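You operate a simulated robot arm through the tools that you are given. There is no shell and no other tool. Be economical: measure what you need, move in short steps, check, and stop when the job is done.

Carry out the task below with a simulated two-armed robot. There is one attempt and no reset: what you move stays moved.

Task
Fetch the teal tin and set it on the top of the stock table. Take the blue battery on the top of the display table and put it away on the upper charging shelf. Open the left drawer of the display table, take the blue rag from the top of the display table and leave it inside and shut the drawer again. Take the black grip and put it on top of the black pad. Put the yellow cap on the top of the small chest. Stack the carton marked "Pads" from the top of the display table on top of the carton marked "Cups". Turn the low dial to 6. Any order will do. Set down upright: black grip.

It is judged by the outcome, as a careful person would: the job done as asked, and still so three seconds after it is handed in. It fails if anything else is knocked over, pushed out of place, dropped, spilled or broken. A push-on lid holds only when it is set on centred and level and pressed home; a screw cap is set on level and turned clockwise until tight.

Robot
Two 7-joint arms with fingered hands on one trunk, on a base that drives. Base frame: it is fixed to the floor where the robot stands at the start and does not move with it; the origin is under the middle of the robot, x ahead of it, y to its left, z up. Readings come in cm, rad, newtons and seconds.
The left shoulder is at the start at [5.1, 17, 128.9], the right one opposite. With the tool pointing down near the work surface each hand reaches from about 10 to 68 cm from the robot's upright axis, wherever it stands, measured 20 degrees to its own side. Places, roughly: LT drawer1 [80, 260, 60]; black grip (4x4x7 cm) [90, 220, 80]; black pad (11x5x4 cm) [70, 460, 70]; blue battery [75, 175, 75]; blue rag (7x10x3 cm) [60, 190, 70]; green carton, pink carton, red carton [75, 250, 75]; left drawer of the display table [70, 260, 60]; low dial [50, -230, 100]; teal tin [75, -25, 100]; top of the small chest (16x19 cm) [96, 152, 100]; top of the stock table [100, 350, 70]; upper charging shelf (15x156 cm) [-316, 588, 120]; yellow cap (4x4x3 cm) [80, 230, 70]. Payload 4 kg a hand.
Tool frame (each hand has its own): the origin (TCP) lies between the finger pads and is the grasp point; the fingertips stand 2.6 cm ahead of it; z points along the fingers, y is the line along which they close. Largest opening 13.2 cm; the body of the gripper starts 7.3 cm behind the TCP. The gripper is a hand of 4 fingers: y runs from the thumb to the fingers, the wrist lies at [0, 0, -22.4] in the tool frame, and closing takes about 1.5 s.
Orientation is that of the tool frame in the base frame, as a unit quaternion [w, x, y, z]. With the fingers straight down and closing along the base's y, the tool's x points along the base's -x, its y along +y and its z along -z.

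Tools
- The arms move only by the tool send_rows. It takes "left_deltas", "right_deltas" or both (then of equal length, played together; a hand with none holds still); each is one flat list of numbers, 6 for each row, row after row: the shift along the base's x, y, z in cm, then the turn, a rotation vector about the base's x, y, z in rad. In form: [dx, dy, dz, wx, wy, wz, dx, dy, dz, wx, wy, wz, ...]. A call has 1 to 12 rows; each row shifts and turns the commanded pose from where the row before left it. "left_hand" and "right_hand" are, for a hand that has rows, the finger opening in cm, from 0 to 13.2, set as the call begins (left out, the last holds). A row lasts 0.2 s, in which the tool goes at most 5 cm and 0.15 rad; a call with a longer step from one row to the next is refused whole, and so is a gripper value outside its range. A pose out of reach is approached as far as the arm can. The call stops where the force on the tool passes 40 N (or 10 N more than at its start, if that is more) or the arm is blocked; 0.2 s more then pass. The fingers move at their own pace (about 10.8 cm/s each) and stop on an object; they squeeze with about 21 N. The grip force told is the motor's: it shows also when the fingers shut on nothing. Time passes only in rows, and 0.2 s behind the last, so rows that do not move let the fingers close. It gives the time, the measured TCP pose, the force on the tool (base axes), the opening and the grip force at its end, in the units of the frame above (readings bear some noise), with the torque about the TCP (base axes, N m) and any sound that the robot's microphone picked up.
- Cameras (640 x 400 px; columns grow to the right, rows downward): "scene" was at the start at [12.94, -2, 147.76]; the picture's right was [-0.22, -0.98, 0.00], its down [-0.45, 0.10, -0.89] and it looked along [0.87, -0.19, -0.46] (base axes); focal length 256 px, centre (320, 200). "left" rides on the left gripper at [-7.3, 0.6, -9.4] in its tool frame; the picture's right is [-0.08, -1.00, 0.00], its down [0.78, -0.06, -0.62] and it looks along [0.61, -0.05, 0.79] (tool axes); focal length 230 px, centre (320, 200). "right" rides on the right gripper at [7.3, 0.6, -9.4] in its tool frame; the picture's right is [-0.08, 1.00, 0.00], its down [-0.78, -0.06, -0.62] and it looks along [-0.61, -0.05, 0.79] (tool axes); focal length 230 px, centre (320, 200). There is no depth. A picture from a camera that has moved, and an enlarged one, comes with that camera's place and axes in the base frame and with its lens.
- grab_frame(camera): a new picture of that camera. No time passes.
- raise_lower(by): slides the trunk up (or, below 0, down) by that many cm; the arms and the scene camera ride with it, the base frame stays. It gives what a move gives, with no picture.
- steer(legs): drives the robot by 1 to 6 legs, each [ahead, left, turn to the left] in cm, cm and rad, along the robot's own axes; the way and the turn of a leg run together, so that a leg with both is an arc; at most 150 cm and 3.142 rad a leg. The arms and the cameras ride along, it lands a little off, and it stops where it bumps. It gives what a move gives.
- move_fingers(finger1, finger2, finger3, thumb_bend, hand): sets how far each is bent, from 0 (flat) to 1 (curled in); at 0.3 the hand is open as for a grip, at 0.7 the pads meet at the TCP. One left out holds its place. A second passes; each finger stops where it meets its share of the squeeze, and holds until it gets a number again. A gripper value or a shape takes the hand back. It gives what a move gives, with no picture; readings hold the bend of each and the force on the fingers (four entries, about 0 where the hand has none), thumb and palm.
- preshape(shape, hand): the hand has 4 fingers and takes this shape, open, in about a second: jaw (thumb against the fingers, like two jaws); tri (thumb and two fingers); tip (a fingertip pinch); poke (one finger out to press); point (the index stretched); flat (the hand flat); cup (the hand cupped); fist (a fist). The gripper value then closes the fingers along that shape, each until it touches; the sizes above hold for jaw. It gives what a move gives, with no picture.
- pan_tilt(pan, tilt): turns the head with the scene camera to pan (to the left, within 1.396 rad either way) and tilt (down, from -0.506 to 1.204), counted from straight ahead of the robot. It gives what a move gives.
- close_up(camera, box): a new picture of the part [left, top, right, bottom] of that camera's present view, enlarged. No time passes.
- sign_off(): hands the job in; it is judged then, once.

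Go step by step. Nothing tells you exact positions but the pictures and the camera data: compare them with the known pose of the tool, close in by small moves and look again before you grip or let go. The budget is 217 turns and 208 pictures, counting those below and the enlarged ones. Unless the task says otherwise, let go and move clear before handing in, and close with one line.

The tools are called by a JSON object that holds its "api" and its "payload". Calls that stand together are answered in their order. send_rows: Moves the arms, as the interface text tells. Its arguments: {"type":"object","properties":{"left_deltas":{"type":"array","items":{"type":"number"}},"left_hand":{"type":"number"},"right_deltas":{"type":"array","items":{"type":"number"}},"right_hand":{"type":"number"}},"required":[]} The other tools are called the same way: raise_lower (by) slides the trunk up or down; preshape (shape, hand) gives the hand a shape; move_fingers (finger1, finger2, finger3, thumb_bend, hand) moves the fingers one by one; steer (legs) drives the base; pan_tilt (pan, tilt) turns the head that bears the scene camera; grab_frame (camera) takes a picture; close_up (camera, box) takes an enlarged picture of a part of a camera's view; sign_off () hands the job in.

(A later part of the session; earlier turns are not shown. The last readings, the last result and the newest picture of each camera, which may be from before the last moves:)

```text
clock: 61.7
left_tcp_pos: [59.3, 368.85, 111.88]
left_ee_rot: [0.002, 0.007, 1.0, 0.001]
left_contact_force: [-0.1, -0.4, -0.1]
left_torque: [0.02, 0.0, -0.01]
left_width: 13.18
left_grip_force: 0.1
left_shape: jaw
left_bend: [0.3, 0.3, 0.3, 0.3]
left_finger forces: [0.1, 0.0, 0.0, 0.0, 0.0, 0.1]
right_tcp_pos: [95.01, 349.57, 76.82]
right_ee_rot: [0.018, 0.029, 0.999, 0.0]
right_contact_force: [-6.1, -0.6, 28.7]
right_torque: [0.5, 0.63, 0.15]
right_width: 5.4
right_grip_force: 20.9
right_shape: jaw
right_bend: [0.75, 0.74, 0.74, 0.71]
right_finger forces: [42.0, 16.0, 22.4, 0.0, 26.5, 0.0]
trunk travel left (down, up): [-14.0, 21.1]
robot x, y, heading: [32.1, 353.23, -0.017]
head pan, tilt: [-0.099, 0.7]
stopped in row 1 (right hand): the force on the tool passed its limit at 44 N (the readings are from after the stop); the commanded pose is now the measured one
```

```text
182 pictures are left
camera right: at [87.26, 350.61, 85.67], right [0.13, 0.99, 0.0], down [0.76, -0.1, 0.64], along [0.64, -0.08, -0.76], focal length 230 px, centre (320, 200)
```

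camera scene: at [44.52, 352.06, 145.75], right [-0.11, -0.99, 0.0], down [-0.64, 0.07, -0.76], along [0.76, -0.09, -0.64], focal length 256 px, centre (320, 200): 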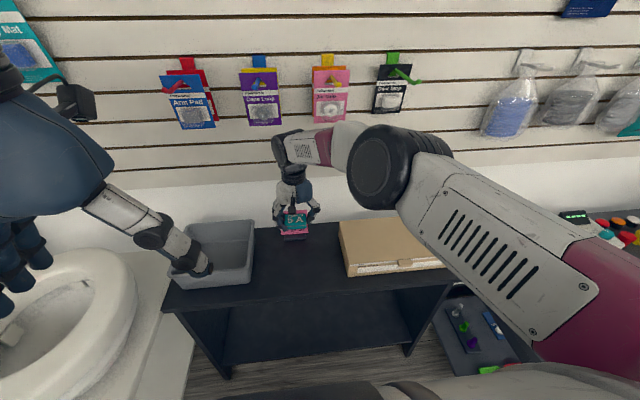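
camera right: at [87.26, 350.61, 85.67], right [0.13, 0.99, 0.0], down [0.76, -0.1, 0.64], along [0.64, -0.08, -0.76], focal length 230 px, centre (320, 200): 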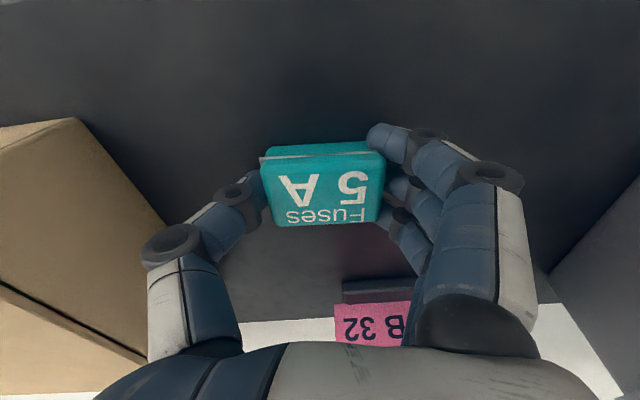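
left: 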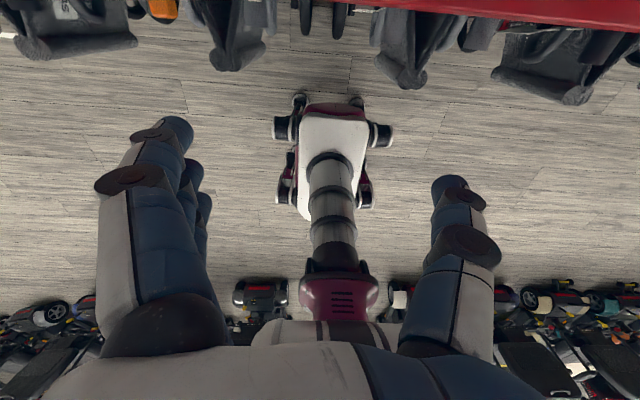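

The tin is on the table (contact at z≈74). Release and rise.

{"api": "send_rows", "payload": {"right_deltas": [0, 0, 0, 0, 0, 0, 0, 0, 0, 0, 0, 0, 0, 0, 0, 0, 0, 0, 0, 0, 0, 0, 0, 0], "right_hand": 9}}

{"api": "send_rows", "payload": {"right_deltas": [0, 0, 1.5, 0, 0, 0, 0, 0, 3, 0, 0, 0, 0, 0, 4, 0, 0, 0, 0, 0, 4, 0, 0, 0, -3, -2, 3, 0, 0, 0, -3, -2, 3, 0, 0, 0, -4, -2, 2, 0, 0, 0, -4, -2, 2, 0, 0, 0, -4, -2, 2, 0, 0, 0, -4, -2, 2, 0, 0, 0, -4, -2, 2, 0, 0, 0, -4, 0, 0, 0, 0, 0], "right_hand": 9}}

{"api": "grab_frame", "payload": {"camera": "scene"}}

```text
clock: 62.7
left_tcp_pos: [59.32, 368.8, 112.02]
left_ee_rot: [0.002, 0.008, 1.0, 0.001]
left_contact_force: [-0.1, 0.0, 0.7]
left_torque: [0.0, 0.02, 0.0]
left_width: 13.17
left_grip_force: 0.0
left_shape: jaw
left_bend: [0.3, 0.3, 0.3, 0.3]
left_finger forces: [0.0, 0.1, 0.0, 0.0, 0.0, 0.0]
right_tcp_pos: [95.17, 349.31, 76.6]
right_ee_rot: [0.02, 0.029, 0.999, 0.0]
right_contact_force: [4.3, -8.2, 36.8]
right_torque: [0.98, 0.25, 0.05]
right_width: 8.29
right_grip_force: 0.0
right_shape: jaw
right_bend: [0.76, 0.72, 0.69, 0.66]
right_finger forces: [14.4, 15.1, 2.1, 0.1, 5.0, 0.0]
trunk travel left (down, up): [-14.0, 21.1]
robot x, y, heading: [31.9, 353.05, -0.011]
head pan, tilt: [-0.099, 0.7]
```

```text
clock: 65.3
left_tcp_pos: [59.56, 368.99, 111.91]
left_ee_rot: [0.001, 0.007, 1.0, 0.0]
left_contact_force: [-0.3, 0.0, 0.1]
left_torque: [-0.01, 0.0, -0.01]
left_width: 13.18
left_grip_force: 0.0
left_shape: jaw
left_bend: [0.3, 0.3, 0.3, 0.3]
left_finger forces: [0.0, 0.0, 0.0, 0.1, 0.1, 0.0]
right_tcp_pos: [65.12, 335.58, 104.78]
right_ee_rot: [0.017, 0.028, 0.999, -0.002]
right_contact_force: [0.5, 0.6, 0.0]
right_torque: [0.03, -0.03, -0.02]
right_width: 8.99
right_grip_force: 0.0
right_shape: jaw
right_bend: [0.69, 0.69, 0.69, 0.65]
right_finger forces: [0.0, 0.1, 0.1, 0.1, 0.0, 0.0]
trunk travel left (down, up): [-14.0, 21.1]
robot x, y, heading: [32.21, 353.01, -0.017]
head pan, tilt: [-0.099, 0.7]
```

```text
181 pictures are left
camera scene: at [52.78, 351.94, 129.27], right [-0.11, -0.99, 0.0], down [-0.64, 0.07, -0.77], along [0.76, -0.09, -0.64], focal length 256 px, centre (320, 200)
```

scene: 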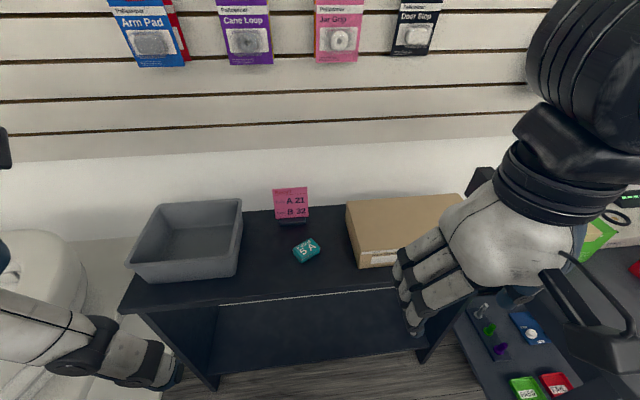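

The tin sits on the stock table. Now back off and return to the display table for a survey.

{"api": "steer", "payload": {"legs": [[-45, 0, 0.015], [0, -115, 0]]}}

{"api": "send_rows", "payload": {"left_deltas": [-3, 2, 0, 0, 0, 0, -3, 2, 0, 0, 0, 0, -3, 2, 0, 0, 0, 0, -3, 2, 0, 0, 0, 0, -3, 2, 0, 0, 0, 0, -3, 2, 0, 0, 0, 0], "right_deltas": [-3, -2, 0, 0, 0, 0, -3, -2, 0, 0, 0, 0, -3, -2, 0, 0, 0, 0, -3, -2, 0, 0, 0, 0, -3, -2, 0, 0, 0, 0, -3, -2, 0, 0, 0, 0]}}

{"api": "pan_tilt", "payload": {"pan": 0, "tilt": 0.45}}

{"api": "grab_frame", "payload": {"camera": "scene"}}

```text
clock: 78.0
left_tcp_pos: [15.54, 253.13, 111.85]
left_ee_rot: [0.0, -0.005, 1.0, 0.001]
left_contact_force: [0.4, -0.5, -0.5]
left_torque: [-0.02, -0.02, -0.02]
left_width: 13.16
left_grip_force: 0.0
left_shape: jaw
left_bend: [0.3, 0.3, 0.3, 0.3]
left_finger forces: [0.0, 0.0, 0.0, 0.0, 0.0, 0.0]
right_tcp_pos: [21.82, 220.07, 104.73]
right_ee_rot: [0.015, 0.017, 1.0, -0.001]
right_contact_force: [-0.2, -0.1, 0.8]
right_torque: [0.01, -0.02, -0.03]
right_width: 9.0
right_grip_force: 0.0
right_shape: jaw
right_bend: [0.69, 0.69, 0.69, 0.65]
right_finger forces: [0.1, 0.1, 0.0, 0.1, 0.1, 0.0]
trunk travel left (down, up): [-14.0, 21.1]
robot x, y, heading: [-11.51, 236.75, 0.006]
head pan, tilt: [-0.099, 0.7]
```

```text
clock: 78.7
left_tcp_pos: [10.7, 256.9, 113.88]
left_ee_rot: [0.01, -0.013, 1.0, -0.002]
left_contact_force: [16.9, -1.7, -0.9]
left_torque: [-0.02, -0.12, 1.26]
left_width: 13.17
left_grip_force: 0.1
left_shape: jaw
left_bend: [0.3, 0.3, 0.3, 0.29]
left_finger forces: [0.0, 0.0, 0.0, 0.0, 0.0, 0.0]
left hand out of reach, approached as far as the arm can: row 2, 3
right_tcp_pos: [19.07, 216.83, 108.14]
right_ee_rot: [0.015, 0.017, 1.0, -0.001]
right_contact_force: [-0.1, -0.1, -0.2]
right_torque: [-0.02, -0.02, 0.05]
right_width: 8.98
right_grip_force: 0.1
right_shape: jaw
right_bend: [0.69, 0.69, 0.69, 0.65]
right_finger forces: [0.0, 0.1, 0.1, 0.0, 0.1, 0.0]
right hand out of reach, approached as far as the arm can: row 1, 2, 3
trunk travel left (down, up): [-14.0, 21.1]
robot x, y, heading: [-11.57, 236.97, 0.011]
head pan, tilt: [-0.099, 0.7]
stopped in row 3 (left hand): the force on the tool passed its limit at 80 N (the readings are from after the stop); the commanded pose is now the measured one
```

```text
clock: 79.5
left_tcp_pos: [10.46, 257.01, 113.84]
left_ee_rot: [0.01, -0.013, 1.0, -0.001]
left_contact_force: [27.1, -0.8, 1.0]
left_torque: [-0.06, -0.2, 2.06]
left_width: 13.18
left_grip_force: 0.1
left_shape: jaw
left_bend: [0.3, 0.3, 0.3, 0.29]
left_finger forces: [0.0, 0.1, 0.0, 0.0, 0.0, 0.0]
right_tcp_pos: [19.16, 216.82, 107.97]
right_ee_rot: [0.014, 0.016, 1.0, -0.002]
right_contact_force: [0.2, -0.3, 0.4]
right_torque: [0.01, -0.01, -0.03]
right_width: 9.02
right_grip_force: 0.1
right_shape: jaw
right_bend: [0.69, 0.69, 0.69, 0.65]
right_finger forces: [0.0, 0.0, 0.0, 0.0, 0.0, 0.0]
trunk travel left (down, up): [-14.0, 21.1]
robot x, y, heading: [-11.88, 236.94, 0.01]
head pan, tilt: [0.0, 0.45]
```

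```text
180 pictures are left
camera scene: at [9.86, 236.91, 131.47], right [0.01, -1.0, 0.0], down [-0.44, 0.0, -0.9], along [0.9, 0.01, -0.44], focal length 256 px, centre (320, 200)
```

scene: 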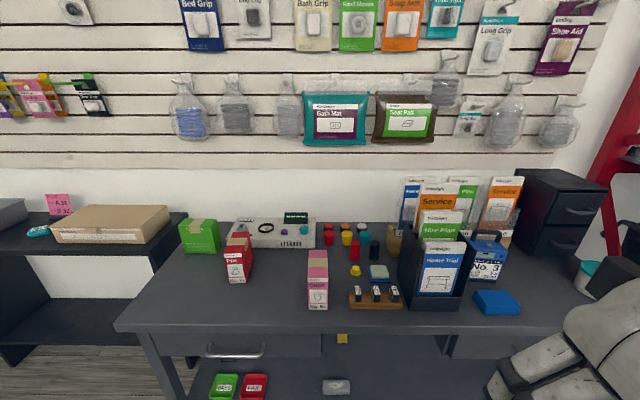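

Excellent view of the display table. The left hand pressed against the robot's own body; ease it forward and zoom in.

{"api": "send_rows", "payload": {"left_deltas": [3, 1, 0, 0, 0, 0, 3, 1, 0, 0, 0, 0, 3, 1, 0, 0, 0, 0]}}

{"api": "close_up", "payload": {"camera": "scene", "box": [160, 190, 360, 315]}}

{"api": "close_up", "payload": {"camera": "scene", "box": [320, 190, 520, 315]}}

{"api": "close_up", "payload": {"camera": "scene", "box": [100, 290, 400, 400]}}

```text
clock: 80.3
left_tcp_pos: [19.34, 260.02, 113.89]
left_ee_rot: [0.008, -0.012, 1.0, -0.001]
left_contact_force: [-0.1, 0.1, -0.8]
left_torque: [-0.04, 0.02, 0.0]
left_width: 13.18
left_grip_force: 0.0
left_shape: jaw
left_bend: [0.3, 0.3, 0.3, 0.3]
left_finger forces: [0.1, 0.1, 0.0, 0.0, 0.1, 0.0]
right_tcp_pos: [19.09, 216.77, 107.98]
right_ee_rot: [0.016, 0.017, 1.0, 0.0]
right_contact_force: [-0.3, 0.1, 0.3]
right_torque: [0.0, 0.06, 0.0]
right_width: 8.99
right_grip_force: 0.0
right_shape: jaw
right_bend: [0.69, 0.69, 0.69, 0.65]
right_finger forces: [0.0, 0.0, 0.0, 0.0, 0.0, 0.0]
trunk travel left (down, up): [-14.0, 21.1]
robot x, y, heading: [-11.58, 236.6, 0.009]
head pan, tilt: [0.0, 0.45]
```

```text
3.20 times, centred on (260, 252) of scene
camera zoom: at [9.92, 236.94, 131.46], right [0.01, -1.0, 0.0], down [-0.44, 0.0, -0.9], along [0.9, 0.01, -0.44], focal length 818 px, centre (512, 32)
```

zoom: 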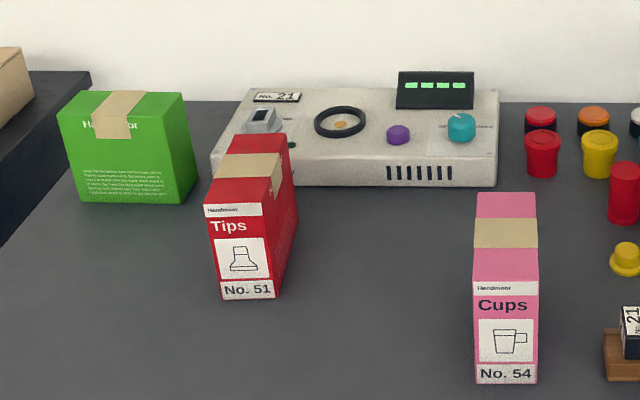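

```text
3.20 times, centred on (420, 252) of scene
camera zoom: at [9.92, 236.94, 131.46], right [0.01, -1.0, 0.0], down [-0.44, 0.0, -0.9], along [0.9, 0.01, -0.44], focal length 818 px, centre (0, 32)
```

zoom: 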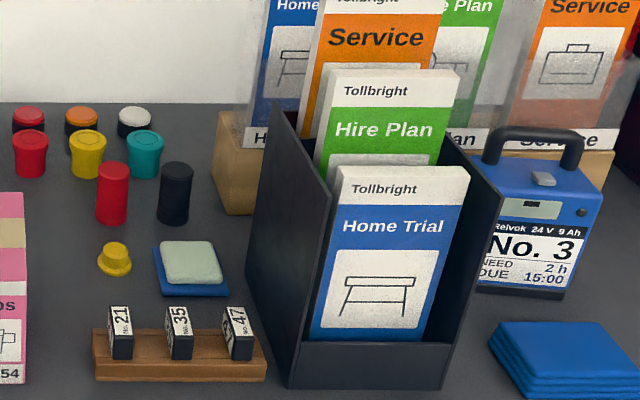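

```text
2.13 times, centred on (250, 345) of scene
camera zoom: at [9.92, 236.94, 131.46], right [0.01, -1.0, 0.0], down [-0.44, 0.0, -0.9], along [0.9, 0.01, -0.44], focal length 546 px, centre (469, -109)
```

zoom: 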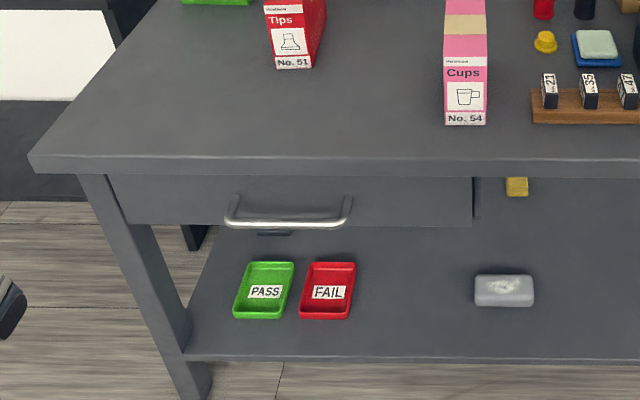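

I have the layout: table z≈70, front edge x≈56; cups (pink) ≈[69,238], pads (green) ≈[92,284], cap ≈[77,226], black grip ≈[87,217], battery ≈[77,184], rag ≈[64,186], drawer handle ≈[54,260,63]. First stack the cartons: approach the green one.

{"api": "steer", "payload": {"legs": [[0, 30, -0.01], [38, 0, 0]]}}

{"api": "pan_tilt", "payload": {"pan": 0.1, "tilt": 0.8}}

{"api": "grab_frame", "payload": {"camera": "scene"}}

{"api": "grab_frame", "payload": {"camera": "left"}}

```text
clock: 85.6
left_tcp_pos: [57.7, 290.61, 113.71]
left_ee_rot: [0.009, -0.009, 1.0, 0.0]
left_contact_force: [-0.2, 0.1, -0.1]
left_torque: [-0.04, 0.0, -0.01]
left_width: 13.2
left_grip_force: 0.0
left_shape: jaw
left_bend: [0.3, 0.3, 0.3, 0.3]
left_finger forces: [0.0, 0.1, 0.0, 0.0, 0.0, 0.0]
right_tcp_pos: [57.13, 247.5, 108.11]
right_ee_rot: [0.014, 0.02, 1.0, -0.001]
right_contact_force: [-0.6, -0.5, 0.4]
right_torque: [0.01, 0.0, -0.01]
right_width: 8.96
right_grip_force: 0.0
right_shape: jaw
right_bend: [0.69, 0.69, 0.69, 0.65]
right_finger forces: [0.0, 0.0, 0.1, 0.0, 0.0, 0.1]
trunk travel left (down, up): [-14.0, 21.1]
robot x, y, heading: [26.68, 267.83, 0.001]
head pan, tilt: [0.0, 0.45]
```

```text
clock: 86.4
left_tcp_pos: [57.66, 290.76, 113.77]
left_ee_rot: [0.009, -0.008, 1.0, 0.0]
left_contact_force: [0.9, 0.2, 0.4]
left_torque: [0.01, -0.03, -0.02]
left_width: 13.18
left_grip_force: 0.0
left_shape: jaw
left_bend: [0.3, 0.3, 0.3, 0.3]
left_finger forces: [0.0, 0.1, 0.1, 0.1, 0.0, 0.0]
right_tcp_pos: [57.07, 247.3, 108.07]
right_ee_rot: [0.015, 0.021, 1.0, -0.001]
right_contact_force: [-0.3, -0.3, 0.2]
right_torque: [-0.02, -0.01, -0.01]
right_width: 8.98
right_grip_force: 0.0
right_shape: jaw
right_bend: [0.69, 0.69, 0.69, 0.65]
right_finger forces: [0.0, 0.1, 0.0, 0.0, 0.0, 0.1]
trunk travel left (down, up): [-14.0, 21.1]
robot x, y, heading: [26.61, 267.49, 0.002]
head pan, tilt: [0.099, 0.799]
```

```text
176 pictures are left
camera scene: at [46.88, 268.36, 128.44], right [0.1, -0.99, 0.0], down [-0.71, -0.07, -0.7], along [0.69, 0.07, -0.72], focal length 256 px, centre (320, 200)
```

scene: 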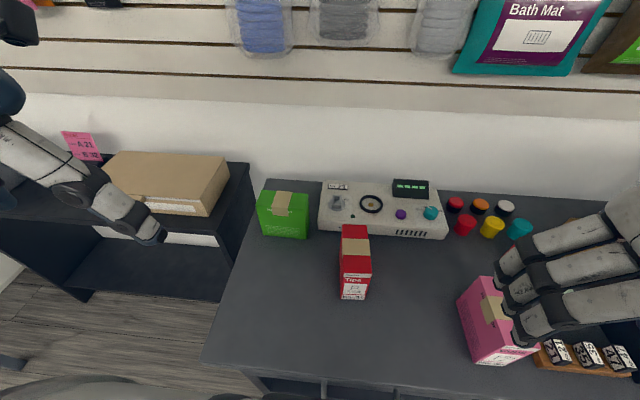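

```text
175 pictures are left
camera left: at [64.81, 291.37, 123.53], right [0.09, -1.0, 0.0], down [-0.79, -0.07, 0.6], along [-0.6, -0.06, -0.8], focal length 230 px, centre (320, 200)
```

left: 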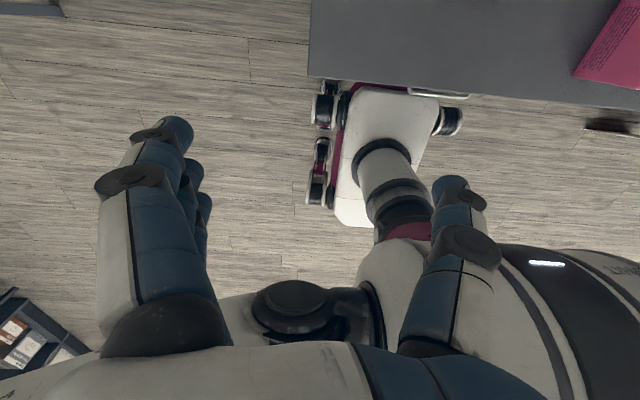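

Close-ups of the green carton to pin its extents.

{"api": "close_up", "payload": {"camera": "scene", "box": [230, 160, 390, 260]}}

{"api": "close_up", "payload": {"camera": "scene", "box": [420, 180, 580, 280]}}

```text
4.00 times, centred on (310, 210) of scene
camera zoom: at [46.88, 268.36, 128.44], right [0.1, -0.99, 0.0], down [-0.71, -0.07, -0.7], along [0.69, 0.07, -0.72], focal length 1023 px, centre (360, 160)
```

zoom: 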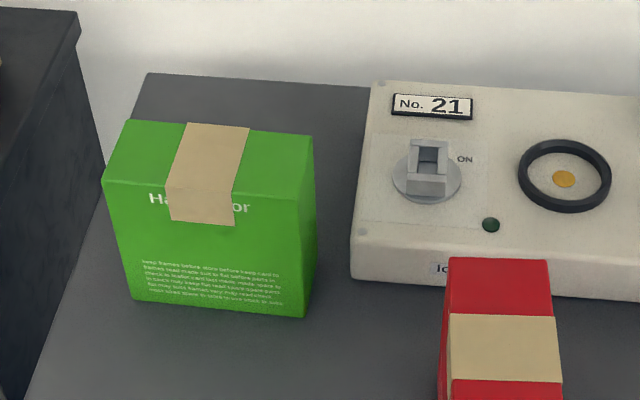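

```text
4.00 times, centred on (500, 230) of scene
camera zoom: at [46.88, 268.36, 128.44], right [0.1, -0.99, 0.0], down [-0.71, -0.07, -0.7], along [0.69, 0.07, -0.72], focal length 1023 px, centre (-400, 80)
```

zoom: 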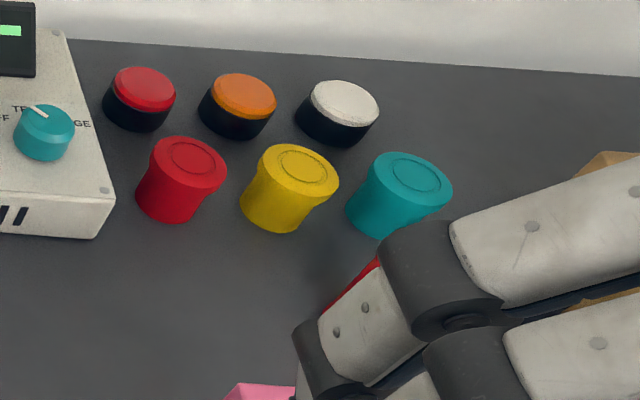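

Green carton: centre ≈[90.7,282.4], 6 deep × 12 wide × 11.5 tall. I'll turn the left hand 90° to grip it front-to-back and go above it.

{"api": "send_rows", "payload": {"left_deltas": [3, -0.75, -0.6, 0, 0, -0.143, 3, -0.75, -0.6, 0, 0, -0.143, 3, -0.75, -0.6, 0, 0, -0.143, 3, -0.75, -0.6, 0, 0, -0.143, 3, -0.75, -0.6, 0, 0, -0.143, 3, -0.75, -0.6, 0, 0, -0.143, 3, -0.75, -0.6, 0, 0, -0.143, 3, -0.75, -0.6, 0, 0, -0.143, 3, -0.75, -0.6, 0, 0, -0.143, 3, -0.75, -0.6, 0, 0, -0.143, 3, -0.75, -0.6, 0, 0, -0.141]}}

{"api": "grab_frame", "payload": {"camera": "left"}}

{"api": "grab_frame", "payload": {"camera": "scene"}}

```text
clock: 88.8
left_tcp_pos: [90.55, 282.34, 107.49]
left_ee_rot: [0.005, 0.701, 0.713, -0.007]
left_contact_force: [0.8, -0.3, -0.5]
left_torque: [-0.01, -0.02, 0.0]
left_width: 13.16
left_grip_force: 0.0
left_shape: jaw
left_bend: [0.3, 0.3, 0.3, 0.3]
left_finger forces: [0.0, 0.0, 0.0, 0.0, 0.0, 0.0]
right_tcp_pos: [57.2, 247.37, 107.93]
right_ee_rot: [0.015, 0.019, 1.0, -0.002]
right_contact_force: [0.7, 0.2, -0.9]
right_torque: [0.0, -0.04, 0.01]
right_width: 9.01
right_grip_force: 0.1
right_shape: jaw
right_bend: [0.69, 0.69, 0.69, 0.65]
right_finger forces: [0.0, 0.0, 0.1, 0.0, 0.0, 0.1]
trunk travel left (down, up): [-14.0, 21.1]
robot x, y, heading: [26.44, 267.57, 0.001]
head pan, tilt: [0.099, 0.799]
```

```text
172 pictures are left
camera left: at [91.3, 275.32, 117.05], right [-1.0, -0.09, 0.0], down [-0.07, 0.79, 0.6], along [-0.06, 0.6, -0.8], focal length 230 px, centre (320, 200)
```

left: 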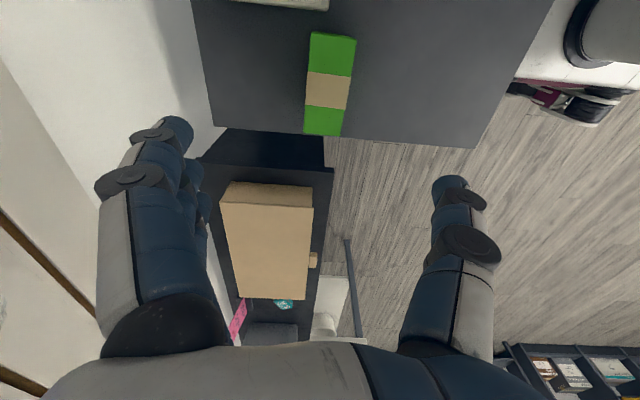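

```text
171 pictures are left
camera scene: at [46.96, 268.32, 128.41], right [0.1, -0.99, 0.0], down [-0.71, -0.07, -0.7], along [0.69, 0.07, -0.72], focal length 256 px, centre (320, 200)
```

scene: 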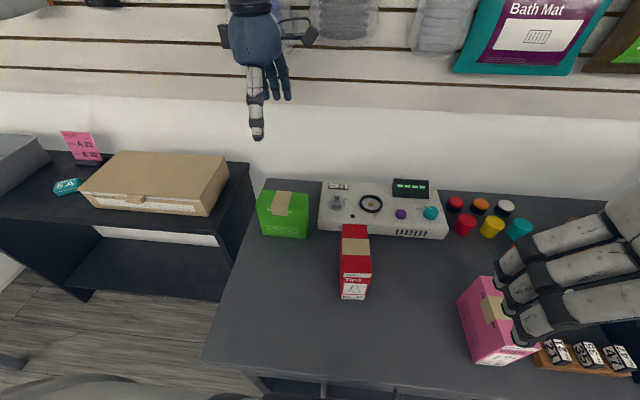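

Aligned well; descend around the carton.

{"api": "send_rows", "payload": {"left_deltas": [-0.4, 0, -4, 0, 0, 0, 0, 0, -4, 0, 0, 0, 0, 0, -4, 0, 0, 0, 0, 0, -4, 0, 0, 0, 0, 0, -3, 0, 0, 0]}}

{"api": "grab_frame", "payload": {"camera": "left"}}

{"api": "close_up", "payload": {"camera": "scene", "box": [200, 120, 400, 245]}}

```text
clock: 90.0
left_tcp_pos: [90.34, 282.51, 88.21]
left_ee_rot: [0.005, 0.701, 0.713, -0.006]
left_contact_force: [0.3, 0.0, -0.1]
left_torque: [0.0, 0.01, -0.01]
left_width: 13.2
left_grip_force: 0.1
left_shape: jaw
left_bend: [0.3, 0.3, 0.3, 0.3]
left_finger forces: [0.0, 0.0, 0.1, 0.0, 0.0, 0.0]
right_tcp_pos: [57.15, 247.34, 108.01]
right_ee_rot: [0.015, 0.02, 1.0, -0.002]
right_contact_force: [0.5, 0.0, 1.0]
right_torque: [0.0, -0.01, -0.01]
right_width: 8.98
right_grip_force: 0.1
right_shape: jaw
right_bend: [0.69, 0.69, 0.69, 0.65]
right_finger forces: [0.0, 0.0, 0.1, 0.1, 0.0, 0.1]
trunk travel left (down, up): [-14.0, 21.1]
robot x, y, heading: [26.69, 267.58, 0.003]
head pan, tilt: [0.099, 0.799]
```

```text
170 pictures are left
camera left: at [91.08, 275.4, 97.95], right [-1.0, -0.09, 0.0], down [-0.07, 0.79, 0.6], along [-0.06, 0.6, -0.8], focal length 230 px, centre (320, 200)
```

left: 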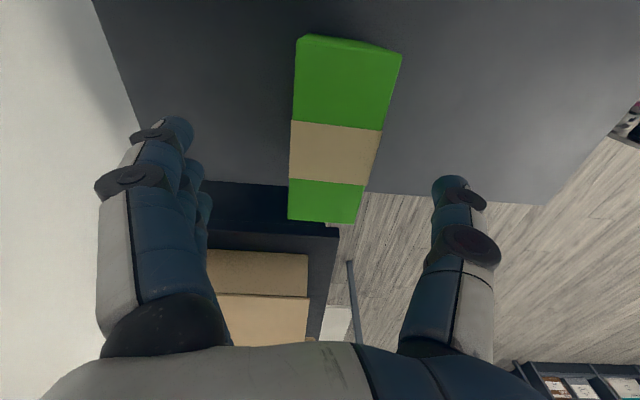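

```text
3.20 times, centred on (300, 182) of scene
camera zoom: at [46.92, 268.38, 128.42], right [0.1, -0.99, 0.0], down [-0.71, -0.07, -0.7], along [0.69, 0.07, -0.72], focal length 818 px, centre (384, 256)
```

zoom: 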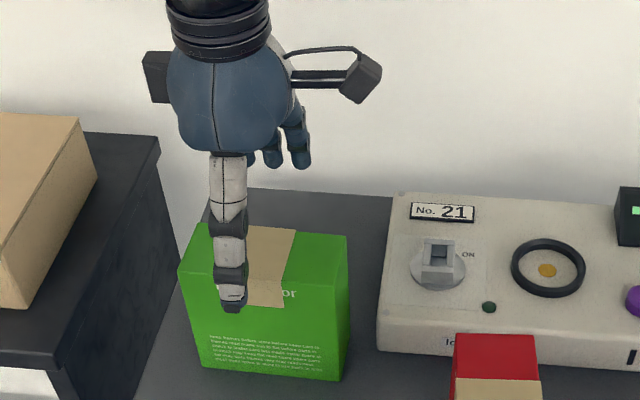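

Shift slightly to centre (x −1.1, y +0.4) and go down to z≈77, then close.

{"api": "send_rows", "payload": {"left_deltas": [-1.1, 0.4, 0, 0, 0, 0, 0, 0, -3, 0, 0, 0, 0, 0, -3, 0, 0, 0, 0, 0, -3, 0, 0, 0, 0, 0, -2, 0, 0, 0]}}

{"api": "send_rows", "payload": {"left_deltas": [0, 0, 0, 0, 0, 0, 0, 0, 0, 0, 0, 0, 0, 0, 0, 0, 0, 0, 0, 0, 0, 0, 0, 0, 0, 0, 0, 0, 0, 0, 0, 0, 0, 0, 0, 0, 0, 0, 0, 0, 0, 0, 0, 0, 0, 0, 0, 0], "left_hand": 4}}

{"api": "grab_frame", "payload": {"camera": "left"}}

{"api": "close_up", "payload": {"camera": "scene", "box": [200, 120, 400, 245]}}

```text
clock: 91.2
left_tcp_pos: [89.28, 282.7, 77.59]
left_ee_rot: [0.009, 0.701, 0.713, -0.005]
left_contact_force: [4.8, 0.7, 13.0]
left_torque: [0.17, 0.04, -0.14]
left_width: 13.2
left_grip_force: 0.1
left_shape: jaw
left_bend: [0.3, 0.3, 0.3, 0.3]
left_finger forces: [0.3, 2.1, 8.2, 0.0, 1.9, 0.0]
right_tcp_pos: [56.86, 247.44, 108.14]
right_ee_rot: [0.016, 0.02, 1.0, -0.001]
right_contact_force: [-0.2, 0.2, 0.3]
right_torque: [0.03, -0.02, 0.01]
right_width: 8.99
right_grip_force: 0.0
right_shape: jaw
right_bend: [0.69, 0.69, 0.69, 0.65]
right_finger forces: [0.1, 0.0, 0.0, 0.0, 0.0, 0.1]
trunk travel left (down, up): [-14.0, 21.1]
robot x, y, heading: [26.85, 267.6, -0.003]
head pan, tilt: [0.099, 0.799]
```

```text
clock: 93.0
left_tcp_pos: [89.25, 282.67, 77.52]
left_ee_rot: [0.007, 0.7, 0.714, -0.005]
left_contact_force: [13.9, -0.2, 30.2]
left_torque: [-0.19, -0.97, 0.07]
left_width: 4.72
left_grip_force: 20.8
left_shape: jaw
left_bend: [0.66, 0.74, 0.74, 0.72]
left_finger forces: [23.5, 8.3, 18.3, 0.1, 33.1, 0.0]
right_tcp_pos: [57.1, 247.36, 108.12]
right_ee_rot: [0.017, 0.02, 1.0, 0.0]
right_contact_force: [-0.4, -0.3, -0.4]
right_torque: [-0.05, -0.03, 0.0]
right_width: 8.98
right_grip_force: 0.1
right_shape: jaw
right_bend: [0.69, 0.69, 0.69, 0.65]
right_finger forces: [0.0, 0.1, 0.1, 0.1, 0.0, 0.1]
trunk travel left (down, up): [-14.0, 21.1]
robot x, y, heading: [26.16, 267.44, 0.005]
head pan, tilt: [0.099, 0.799]
```

```text
168 pictures are left
camera left: at [89.97, 275.64, 87.3], right [-1.0, -0.09, 0.0], down [-0.08, 0.79, 0.6], along [-0.06, 0.6, -0.8], focal length 230 px, centre (320, 200)
```

left: 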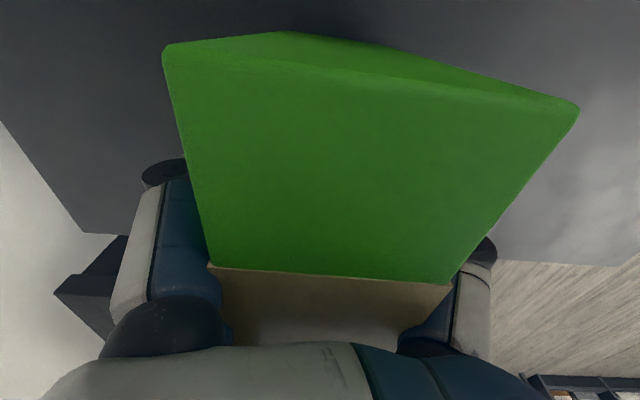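

```text
3.20 times, centred on (300, 182) of scene
camera zoom: at [46.72, 268.3, 128.48], right [0.1, -0.99, 0.0], down [-0.71, -0.07, -0.7], along [0.69, 0.07, -0.72], focal length 818 px, centre (384, 256)
```

zoom: 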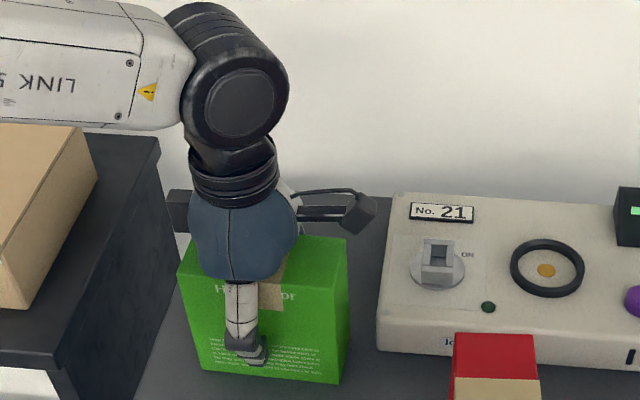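

Gripped. Lift gently and check.

{"api": "send_rows", "payload": {"left_deltas": [0, 0, 1.5, 0, 0, 0, 0, 0, 3, 0, 0, 0, 0, 0, 4, 0, 0, 0, 0, 0, 4, 0, 0, 0, 0, 0, 4, 0, 0, 0]}}

{"api": "grab_frame", "payload": {"camera": "left"}}

{"api": "grab_frame", "payload": {"camera": "scene"}}

```text
clock: 94.2
left_tcp_pos: [88.92, 282.81, 93.75]
left_ee_rot: [0.004, 0.701, 0.713, -0.006]
left_contact_force: [-0.6, 0.3, -1.7]
left_torque: [0.04, -0.01, 0.02]
left_width: 4.6
left_grip_force: 20.9
left_shape: jaw
left_bend: [0.62, 0.74, 0.74, 0.7]
left_finger forces: [17.9, 3.7, 7.8, 0.0, 29.9, 0.1]
right_tcp_pos: [56.96, 247.34, 108.09]
right_ee_rot: [0.015, 0.02, 1.0, -0.001]
right_contact_force: [-0.9, -0.2, 0.0]
right_torque: [0.0, -0.02, 0.01]
right_width: 9.02
right_grip_force: 0.1
right_shape: jaw
right_bend: [0.69, 0.69, 0.69, 0.65]
right_finger forces: [0.0, 0.0, 0.0, 0.1, 0.1, 0.1]
trunk travel left (down, up): [-14.0, 21.1]
robot x, y, heading: [26.45, 267.74, 0.001]
head pan, tilt: [0.099, 0.799]
```

```text
166 pictures are left
camera left: at [89.65, 275.63, 103.42], right [-1.0, -0.09, 0.0], down [-0.07, 0.79, 0.6], along [-0.06, 0.6, -0.8], focal length 230 px, centre (320, 200)
```

left: 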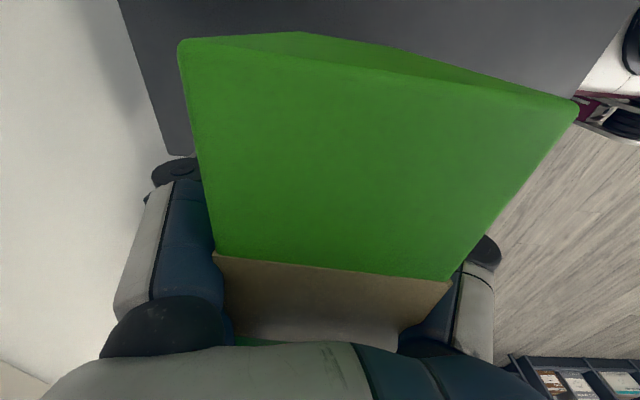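

```text
165 pictures are left
camera scene: at [46.83, 268.37, 128.45], right [0.1, -0.99, 0.0], down [-0.71, -0.07, -0.7], along [0.69, 0.07, -0.72], focal length 256 px, centre (320, 200)
```

scene: 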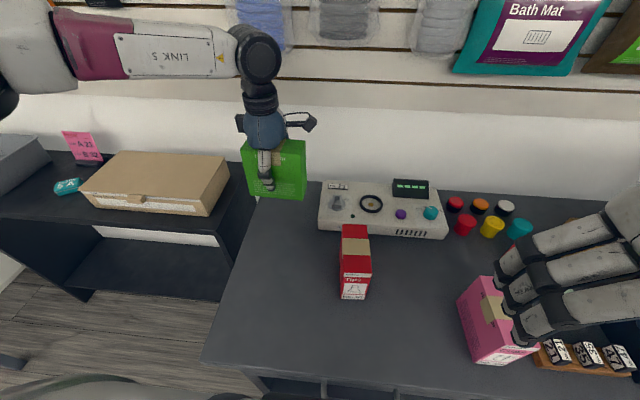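

Firm and level. Raise it, turn the hand back 90°, pull in, then strafe right toward the cups carton.

{"api": "send_rows", "payload": {"left_deltas": [0, 0, 4, 0, 0, 0, -1, 0, 4, 0, 0, 0.14, -2, 0, 3, 0, 0, 0.143, -2, 0, 1, 0, 0, 0.143, -2, 0, 0, 0, 0, 0.143, -2, 0, 0, 0, 0, 0.143, -2, 0, 0, 0, 0, 0.143, -2, 0, 0, 0, 0, 0.143, -2, 0, 0, 0, 0, 0.143, -2, 0, 0, 0, 0, 0.143, -2, 0, 0, 0, 0, 0.143, -2, 0, 0, 0, 0, 0.143], "right_deltas": [0, 0, 1, 0, 0, 0, 0, 0, 1, 0, 0, 0, 0, 0, 1, 0, 0, 0, 0, 0, 1, 0, 0, 0, 0, 0, 1, 0, 0, 0, 0, 0, 1, 0, 0, 0, -1, 0, 0, 0, 0, 0, -1, 0, 0, 0, 0, 0, -1, 0, 0, 0, 0, 0, -1, 0, 0, 0, 0, 0, -1, 0, 0, 0, 0, 0, 0, 0, 0, 0, 0, 0]}}

{"api": "steer", "payload": {"legs": [[-6, -46, 0]]}}

{"api": "grab_frame", "payload": {"camera": "scene"}}

{"api": "grab_frame", "payload": {"camera": "left"}}

```text
clock: 96.8
left_tcp_pos: [68.28, 282.82, 105.74]
left_ee_rot: [0.009, -0.008, 1.0, -0.001]
left_contact_force: [0.3, -0.3, -2.6]
left_torque: [0.0, 0.01, 0.01]
left_width: 4.61
left_grip_force: 21.4
left_shape: jaw
left_bend: [0.62, 0.74, 0.74, 0.7]
left_finger forces: [17.6, 3.6, 7.8, 0.0, 29.4, 0.0]
right_tcp_pos: [52.04, 247.25, 114.04]
right_ee_rot: [0.014, 0.02, 1.0, -0.002]
right_contact_force: [-0.4, 0.1, 0.3]
right_torque: [-0.01, -0.02, 0.03]
right_width: 9.0
right_grip_force: 0.1
right_shape: jaw
right_bend: [0.69, 0.69, 0.69, 0.65]
right_finger forces: [0.1, 0.0, 0.1, 0.0, 0.0, 0.0]
trunk travel left (down, up): [-14.0, 21.1]
robot x, y, heading: [26.41, 267.22, 0.001]
head pan, tilt: [0.099, 0.799]
```

```text
clock: 101.4
left_tcp_pos: [62.14, 236.27, 105.66]
left_ee_rot: [0.009, -0.008, 1.0, -0.001]
left_contact_force: [-0.8, 0.4, -1.6]
left_torque: [0.03, 0.01, -0.01]
left_width: 4.57
left_grip_force: 21.2
left_shape: jaw
left_bend: [0.62, 0.74, 0.74, 0.7]
left_finger forces: [17.5, 3.7, 7.7, 0.1, 29.3, 0.1]
right_tcp_pos: [46.17, 201.07, 113.98]
right_ee_rot: [0.015, 0.019, 1.0, -0.001]
right_contact_force: [-0.6, -1.1, 0.2]
right_torque: [-0.01, 0.0, -0.01]
right_width: 8.97
right_grip_force: 0.2
right_shape: jaw
right_bend: [0.69, 0.69, 0.69, 0.65]
right_finger forces: [0.0, 0.1, 0.1, 0.0, 0.1, 0.0]
trunk travel left (down, up): [-14.0, 21.1]
robot x, y, heading: [20.45, 220.84, 0.006]
head pan, tilt: [0.099, 0.799]
```

```text
164 pictures are left
camera scene: at [40.87, 222.0, 128.43], right [0.1, -0.99, 0.0], down [-0.71, -0.07, -0.7], along [0.69, 0.07, -0.72], focal length 256 px, centre (320, 200)
```

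scene: 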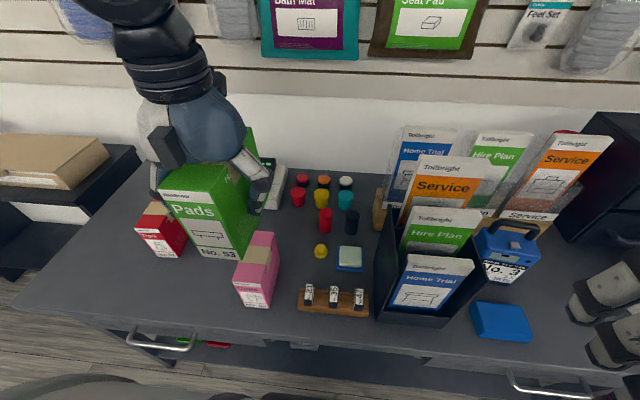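

```text
163 pictures are left
camera left: at [69.34, 237.17, 115.45], right [0.09, -1.0, 0.0], down [-0.79, -0.07, 0.6], along [-0.6, -0.06, -0.8], focal length 230 px, centre (320, 200)
```

left: 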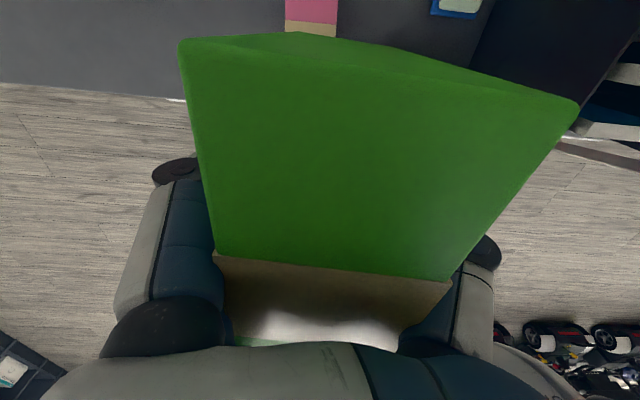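

It reads "Pads". Check carton alignment and the cups carton geometry with close-ups.

{"api": "close_up", "payload": {"camera": "scene", "box": [130, 180, 330, 305]}}

{"api": "close_up", "payload": {"camera": "scene", "box": [280, 160, 440, 260]}}

```text
3.20 times, centred on (230, 242) of scene
camera zoom: at [40.87, 222.0, 128.43], right [0.1, -0.99, 0.0], down [-0.71, -0.07, -0.7], along [0.69, 0.07, -0.72], focal length 818 px, centre (608, 64)
```

zoom: 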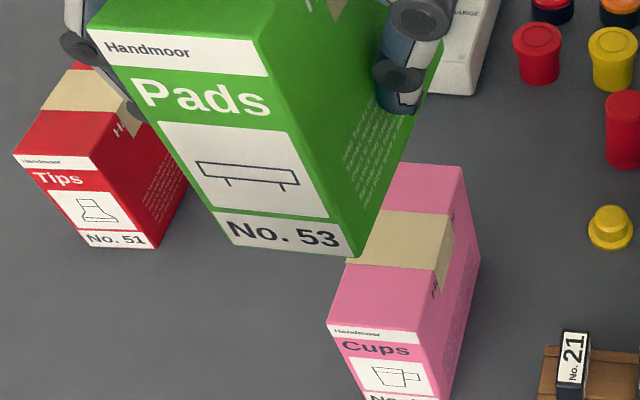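

```text
4.00 times, centred on (360, 210) of scene
camera zoom: at [40.87, 222.0, 128.43], right [0.1, -0.99, 0.0], down [-0.71, -0.07, -0.7], along [0.69, 0.07, -0.72], focal length 1023 px, centre (160, 160)
```

zoom: 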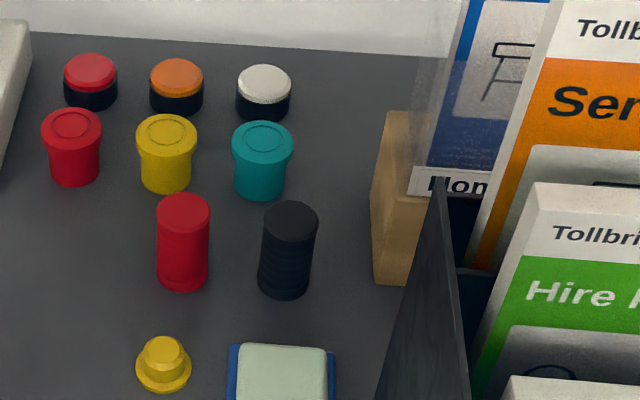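

Cups top is x 62–74, y 235.6–241. Move the Pads carton over it and lower close.

{"api": "send_rows", "payload": {"left_deltas": [2, 0.5, 0, 0, 0, 0.03, 2, 0.5, 0, 0, 0, 0, 1.2, 0.5, 0, 0, 0, 0, 0, 0, -3, 0, 0, 0, 0, 0, -3, 0, 0, 0, 0, 0, -3, 0, 0, 0, 0, 0, -3, 0, 0, 0]}}

{"api": "close_up", "payload": {"camera": "scene", "box": [180, 160, 340, 310]}}

{"api": "grab_frame", "payload": {"camera": "right"}}

```text
clock: 103.0
left_tcp_pos: [67.4, 237.89, 93.43]
left_ee_rot: [0.008, -0.023, 1.0, -0.001]
left_contact_force: [0.4, 0.1, -1.2]
left_torque: [0.0, 0.05, -0.01]
left_width: 4.57
left_grip_force: 21.4
left_shape: jaw
left_bend: [0.62, 0.74, 0.74, 0.7]
left_finger forces: [17.5, 3.7, 7.6, 0.0, 29.2, 0.1]
right_tcp_pos: [46.18, 201.13, 114.18]
right_ee_rot: [0.015, 0.019, 1.0, -0.001]
right_contact_force: [0.7, 0.8, -0.2]
right_torque: [0.0, 0.02, 0.06]
right_width: 8.98
right_grip_force: 0.0
right_shape: jaw
right_bend: [0.69, 0.69, 0.69, 0.65]
right_finger forces: [0.1, 0.1, 0.1, 0.0, 0.1, 0.2]
trunk travel left (down, up): [-14.0, 21.1]
robot x, y, heading: [20.78, 221.16, -0.004]
head pan, tilt: [0.099, 0.799]
```

```text
2.67 times, centred on (260, 235) of scene
camera zoom: at [40.93, 222.03, 128.41], right [0.1, -0.99, 0.0], down [-0.71, -0.07, -0.7], along [0.69, 0.07, -0.72], focal length 682 px, centre (480, 107)
```

zoom: 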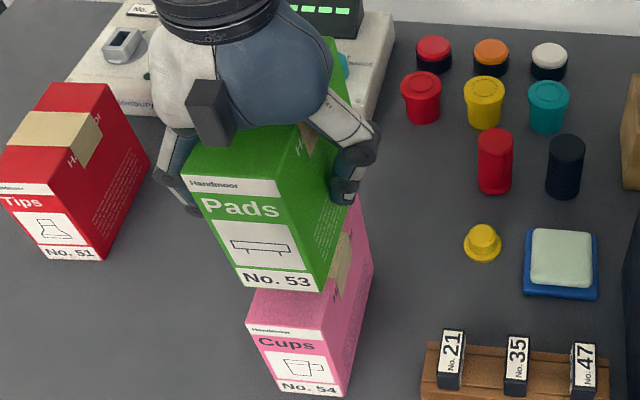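

```text
159 pictures are left
camera right: at [38.47, 201.95, 123.1], right [0.12, 0.99, 0.0], down [0.76, -0.09, 0.64], along [0.63, -0.07, -0.77], focal length 230 px, centre (320, 200)
```

right: 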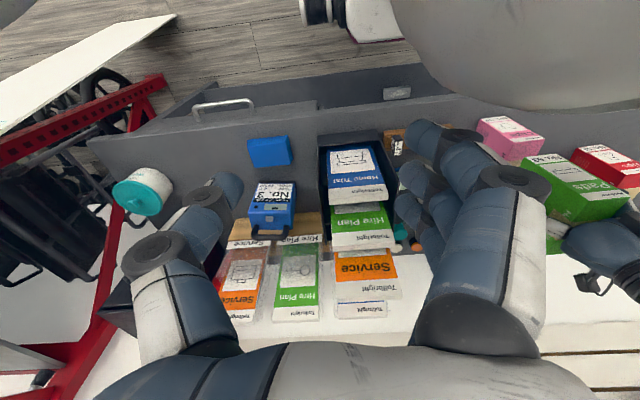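

Nearly aligned: shift x −0.8, y +0.4 and lower with the force guard.

{"api": "send_rows", "payload": {"left_deltas": [-0.8, 0.4, 0, 0, 0, 0, 0, 0, -1, 0, 0, 0, 0, 0, -0.8, 0, 0, 0, 0, 0, -0.5, 0, 0, 0, 0, 0, -0.4, 0, 0, 0, 0, 0, -0.4, 0, 0, 0, 0, 0, -0.3, 0, 0, 0, 0, 0, -0.3, 0, 0, 0]}}

{"api": "close_up", "payload": {"camera": "scene", "box": [180, 180, 340, 310]}}

```text
clock: 104.8
left_tcp_pos: [66.49, 238.15, 90.0]
left_ee_rot: [0.009, -0.022, 1.0, 0.0]
left_contact_force: [-1.1, 0.4, -1.3]
left_torque: [-0.01, 0.03, -0.02]
left_width: 4.6
left_grip_force: 20.0
left_shape: jaw
left_bend: [0.62, 0.74, 0.74, 0.7]
left_finger forces: [17.5, 3.6, 7.6, 0.1, 29.3, 0.0]
right_tcp_pos: [46.2, 200.99, 114.0]
right_ee_rot: [0.014, 0.019, 1.0, -0.001]
right_contact_force: [0.1, 0.2, 0.8]
right_torque: [0.01, 0.04, -0.02]
right_width: 9.0
right_grip_force: 0.1
right_shape: jaw
right_bend: [0.69, 0.69, 0.69, 0.65]
right_finger forces: [0.0, 0.0, 0.1, 0.0, 0.0, 0.0]
trunk travel left (down, up): [-14.0, 21.1]
robot x, y, heading: [20.5, 221.34, 0.004]
head pan, tilt: [0.099, 0.799]
```

```text
3.08 times, centred on (260, 245) of scene
camera zoom: at [40.89, 222.02, 128.43], right [0.1, -0.99, 0.0], down [-0.71, -0.07, -0.7], along [0.69, 0.07, -0.72], focal length 787 px, centre (505, 62)
```

zoom: 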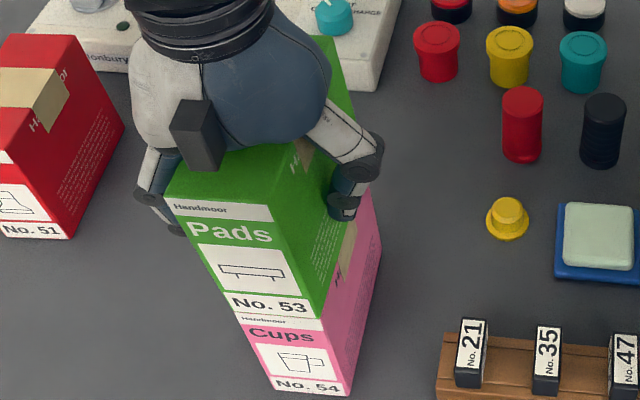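

Very well aligned; keep lowering in tiny steps to contact.

{"api": "send_rows", "payload": {"left_deltas": [0, 0, -0.3, 0, 0, 0, 0, 0, -0.2, 0, 0, 0, 0, 0, -0.2, 0, 0, 0, 0, 0, 0, 0, 0, 0]}}

```text
clock: 105.8
left_tcp_pos: [66.58, 238.18, 89.82]
left_ee_rot: [0.013, -0.022, 1.0, -0.001]
left_contact_force: [7.4, -0.7, 37.0]
left_torque: [0.92, 0.32, -0.03]
left_width: 4.57
left_grip_force: 21.0
left_shape: jaw
left_bend: [0.62, 0.74, 0.74, 0.71]
left_finger forces: [20.9, 5.5, 12.5, 0.0, 39.6, 0.1]
right_tcp_pos: [45.91, 200.83, 114.13]
right_ee_rot: [0.016, 0.021, 1.0, -0.001]
right_contact_force: [-0.1, -0.7, 0.0]
right_torque: [-0.02, -0.03, 0.02]
right_width: 8.98
right_grip_force: 0.0
right_shape: jaw
right_bend: [0.69, 0.69, 0.69, 0.65]
right_finger forces: [0.0, 0.1, 0.1, 0.0, 0.1, 0.1]
trunk travel left (down, up): [-14.0, 21.1]
robot x, y, heading: [20.58, 221.34, -0.002]
head pan, tilt: [0.099, 0.799]
```

Contact (37 N). Ease up slightly, open, and rise.

{"api": "send_rows", "payload": {"left_deltas": [0, 0, 0.4, 0, 0, 0, 0, 0, 0, 0, 0, 0]}}

{"api": "send_rows", "payload": {"left_deltas": [0, 0, 0, 0, 0, 0, 0, 0, 0, 0, 0, 0, 0, 0, 0, 0, 0, 0, 0, 0, 0, 0, 0, 0, 0, 0, 0, 0, 0, 0], "left_hand": 11}}

{"api": "send_rows", "payload": {"left_deltas": [0, 0, 2, 0, 0, 0, 0, 0, 3, 0, 0, 0, 0, 0, 4, 0, 0, 0, 0, 0, 4, 0, 0, 0, 0, 0, 4, 0, 0, 0, 0, 3, 2, 0, 0, 0, -3, 3, 0, 0, 0, 0, -4, 2, 0, 0, 0, 0, -4, 2, 0, 0, 0, 0, -4, 2, 0, 0, 0, 0]}}

{"api": "grab_frame", "payload": {"camera": "scene"}}

```text
clock: 106.4
left_tcp_pos: [66.61, 238.33, 89.77]
left_ee_rot: [0.009, -0.023, 1.0, -0.002]
left_contact_force: [8.1, -0.7, 19.8]
left_torque: [0.5, -0.21, -0.11]
left_width: 4.58
left_grip_force: 21.4
left_shape: jaw
left_bend: [0.62, 0.74, 0.74, 0.71]
left_finger forces: [19.3, 4.8, 10.2, 0.0, 36.0, 0.0]
right_tcp_pos: [46.13, 201.0, 114.05]
right_ee_rot: [0.015, 0.019, 1.0, -0.001]
right_contact_force: [0.3, 0.3, -0.9]
right_torque: [0.01, 0.0, -0.01]
right_width: 9.0
right_grip_force: 0.1
right_shape: jaw
right_bend: [0.69, 0.69, 0.69, 0.65]
right_finger forces: [0.1, 0.0, 0.0, 0.0, 0.0, 0.0]
trunk travel left (down, up): [-14.0, 21.1]
robot x, y, heading: [20.67, 221.31, 0.008]
head pan, tilt: [0.099, 0.799]
```

```text
clock: 107.6
left_tcp_pos: [66.47, 238.28, 89.83]
left_ee_rot: [0.007, -0.023, 1.0, -0.001]
left_contact_force: [-0.1, -1.0, 2.3]
left_torque: [-0.03, 0.02, -0.04]
left_width: 10.95
left_grip_force: 0.1
left_shape: jaw
left_bend: [0.56, 0.56, 0.56, 0.52]
left_finger forces: [0.0, 0.1, 0.4, 0.0, 2.6, 0.1]
right_tcp_pos: [46.14, 201.01, 114.1]
right_ee_rot: [0.015, 0.019, 1.0, -0.001]
right_contact_force: [0.0, 0.0, 0.3]
right_torque: [-0.01, 0.02, -0.05]
right_width: 8.98
right_grip_force: 0.0
right_shape: jaw
right_bend: [0.69, 0.69, 0.69, 0.65]
right_finger forces: [0.0, 0.0, 0.0, 0.0, 0.0, 0.1]
trunk travel left (down, up): [-14.0, 21.1]
robot x, y, heading: [20.31, 221.13, 0.002]
head pan, tilt: [0.099, 0.799]
```

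```text
clock: 109.8
left_tcp_pos: [51.51, 250.25, 109.04]
left_ee_rot: [0.009, -0.023, 1.0, -0.002]
left_contact_force: [-0.8, 0.8, -0.7]
left_torque: [0.02, -0.03, 0.0]
left_width: 10.98
left_grip_force: 0.0
left_shape: jaw
left_bend: [0.56, 0.56, 0.56, 0.52]
left_finger forces: [0.0, 0.0, 0.1, 0.0, 0.0, 0.0]
right_tcp_pos: [46.19, 201.12, 114.13]
right_ee_rot: [0.014, 0.019, 1.0, -0.001]
right_contact_force: [-0.5, -0.1, 0.2]
right_torque: [-0.01, -0.01, -0.02]
right_width: 8.98
right_grip_force: 0.0
right_shape: jaw
right_bend: [0.69, 0.69, 0.69, 0.65]
right_finger forces: [0.0, 0.0, 0.0, 0.0, 0.0, 0.0]
trunk travel left (down, up): [-14.0, 21.1]
robot x, y, heading: [20.56, 221.11, 0.002]
head pan, tilt: [0.099, 0.799]
```

```text
157 pictures are left
camera scene: at [40.8, 222.1, 128.45], right [0.1, -0.99, 0.0], down [-0.71, -0.07, -0.7], along [0.69, 0.07, -0.72], focal length 256 px, centre (320, 200)
```

scene: 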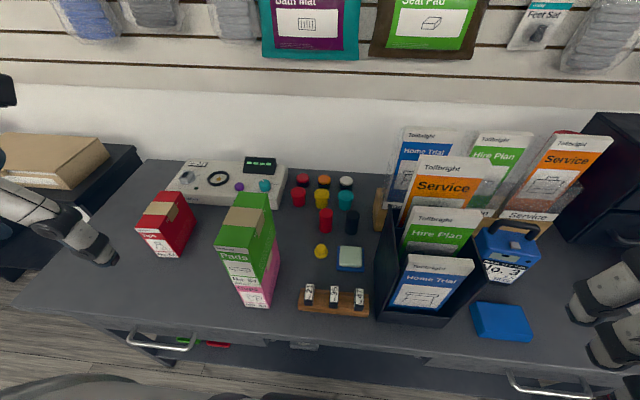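

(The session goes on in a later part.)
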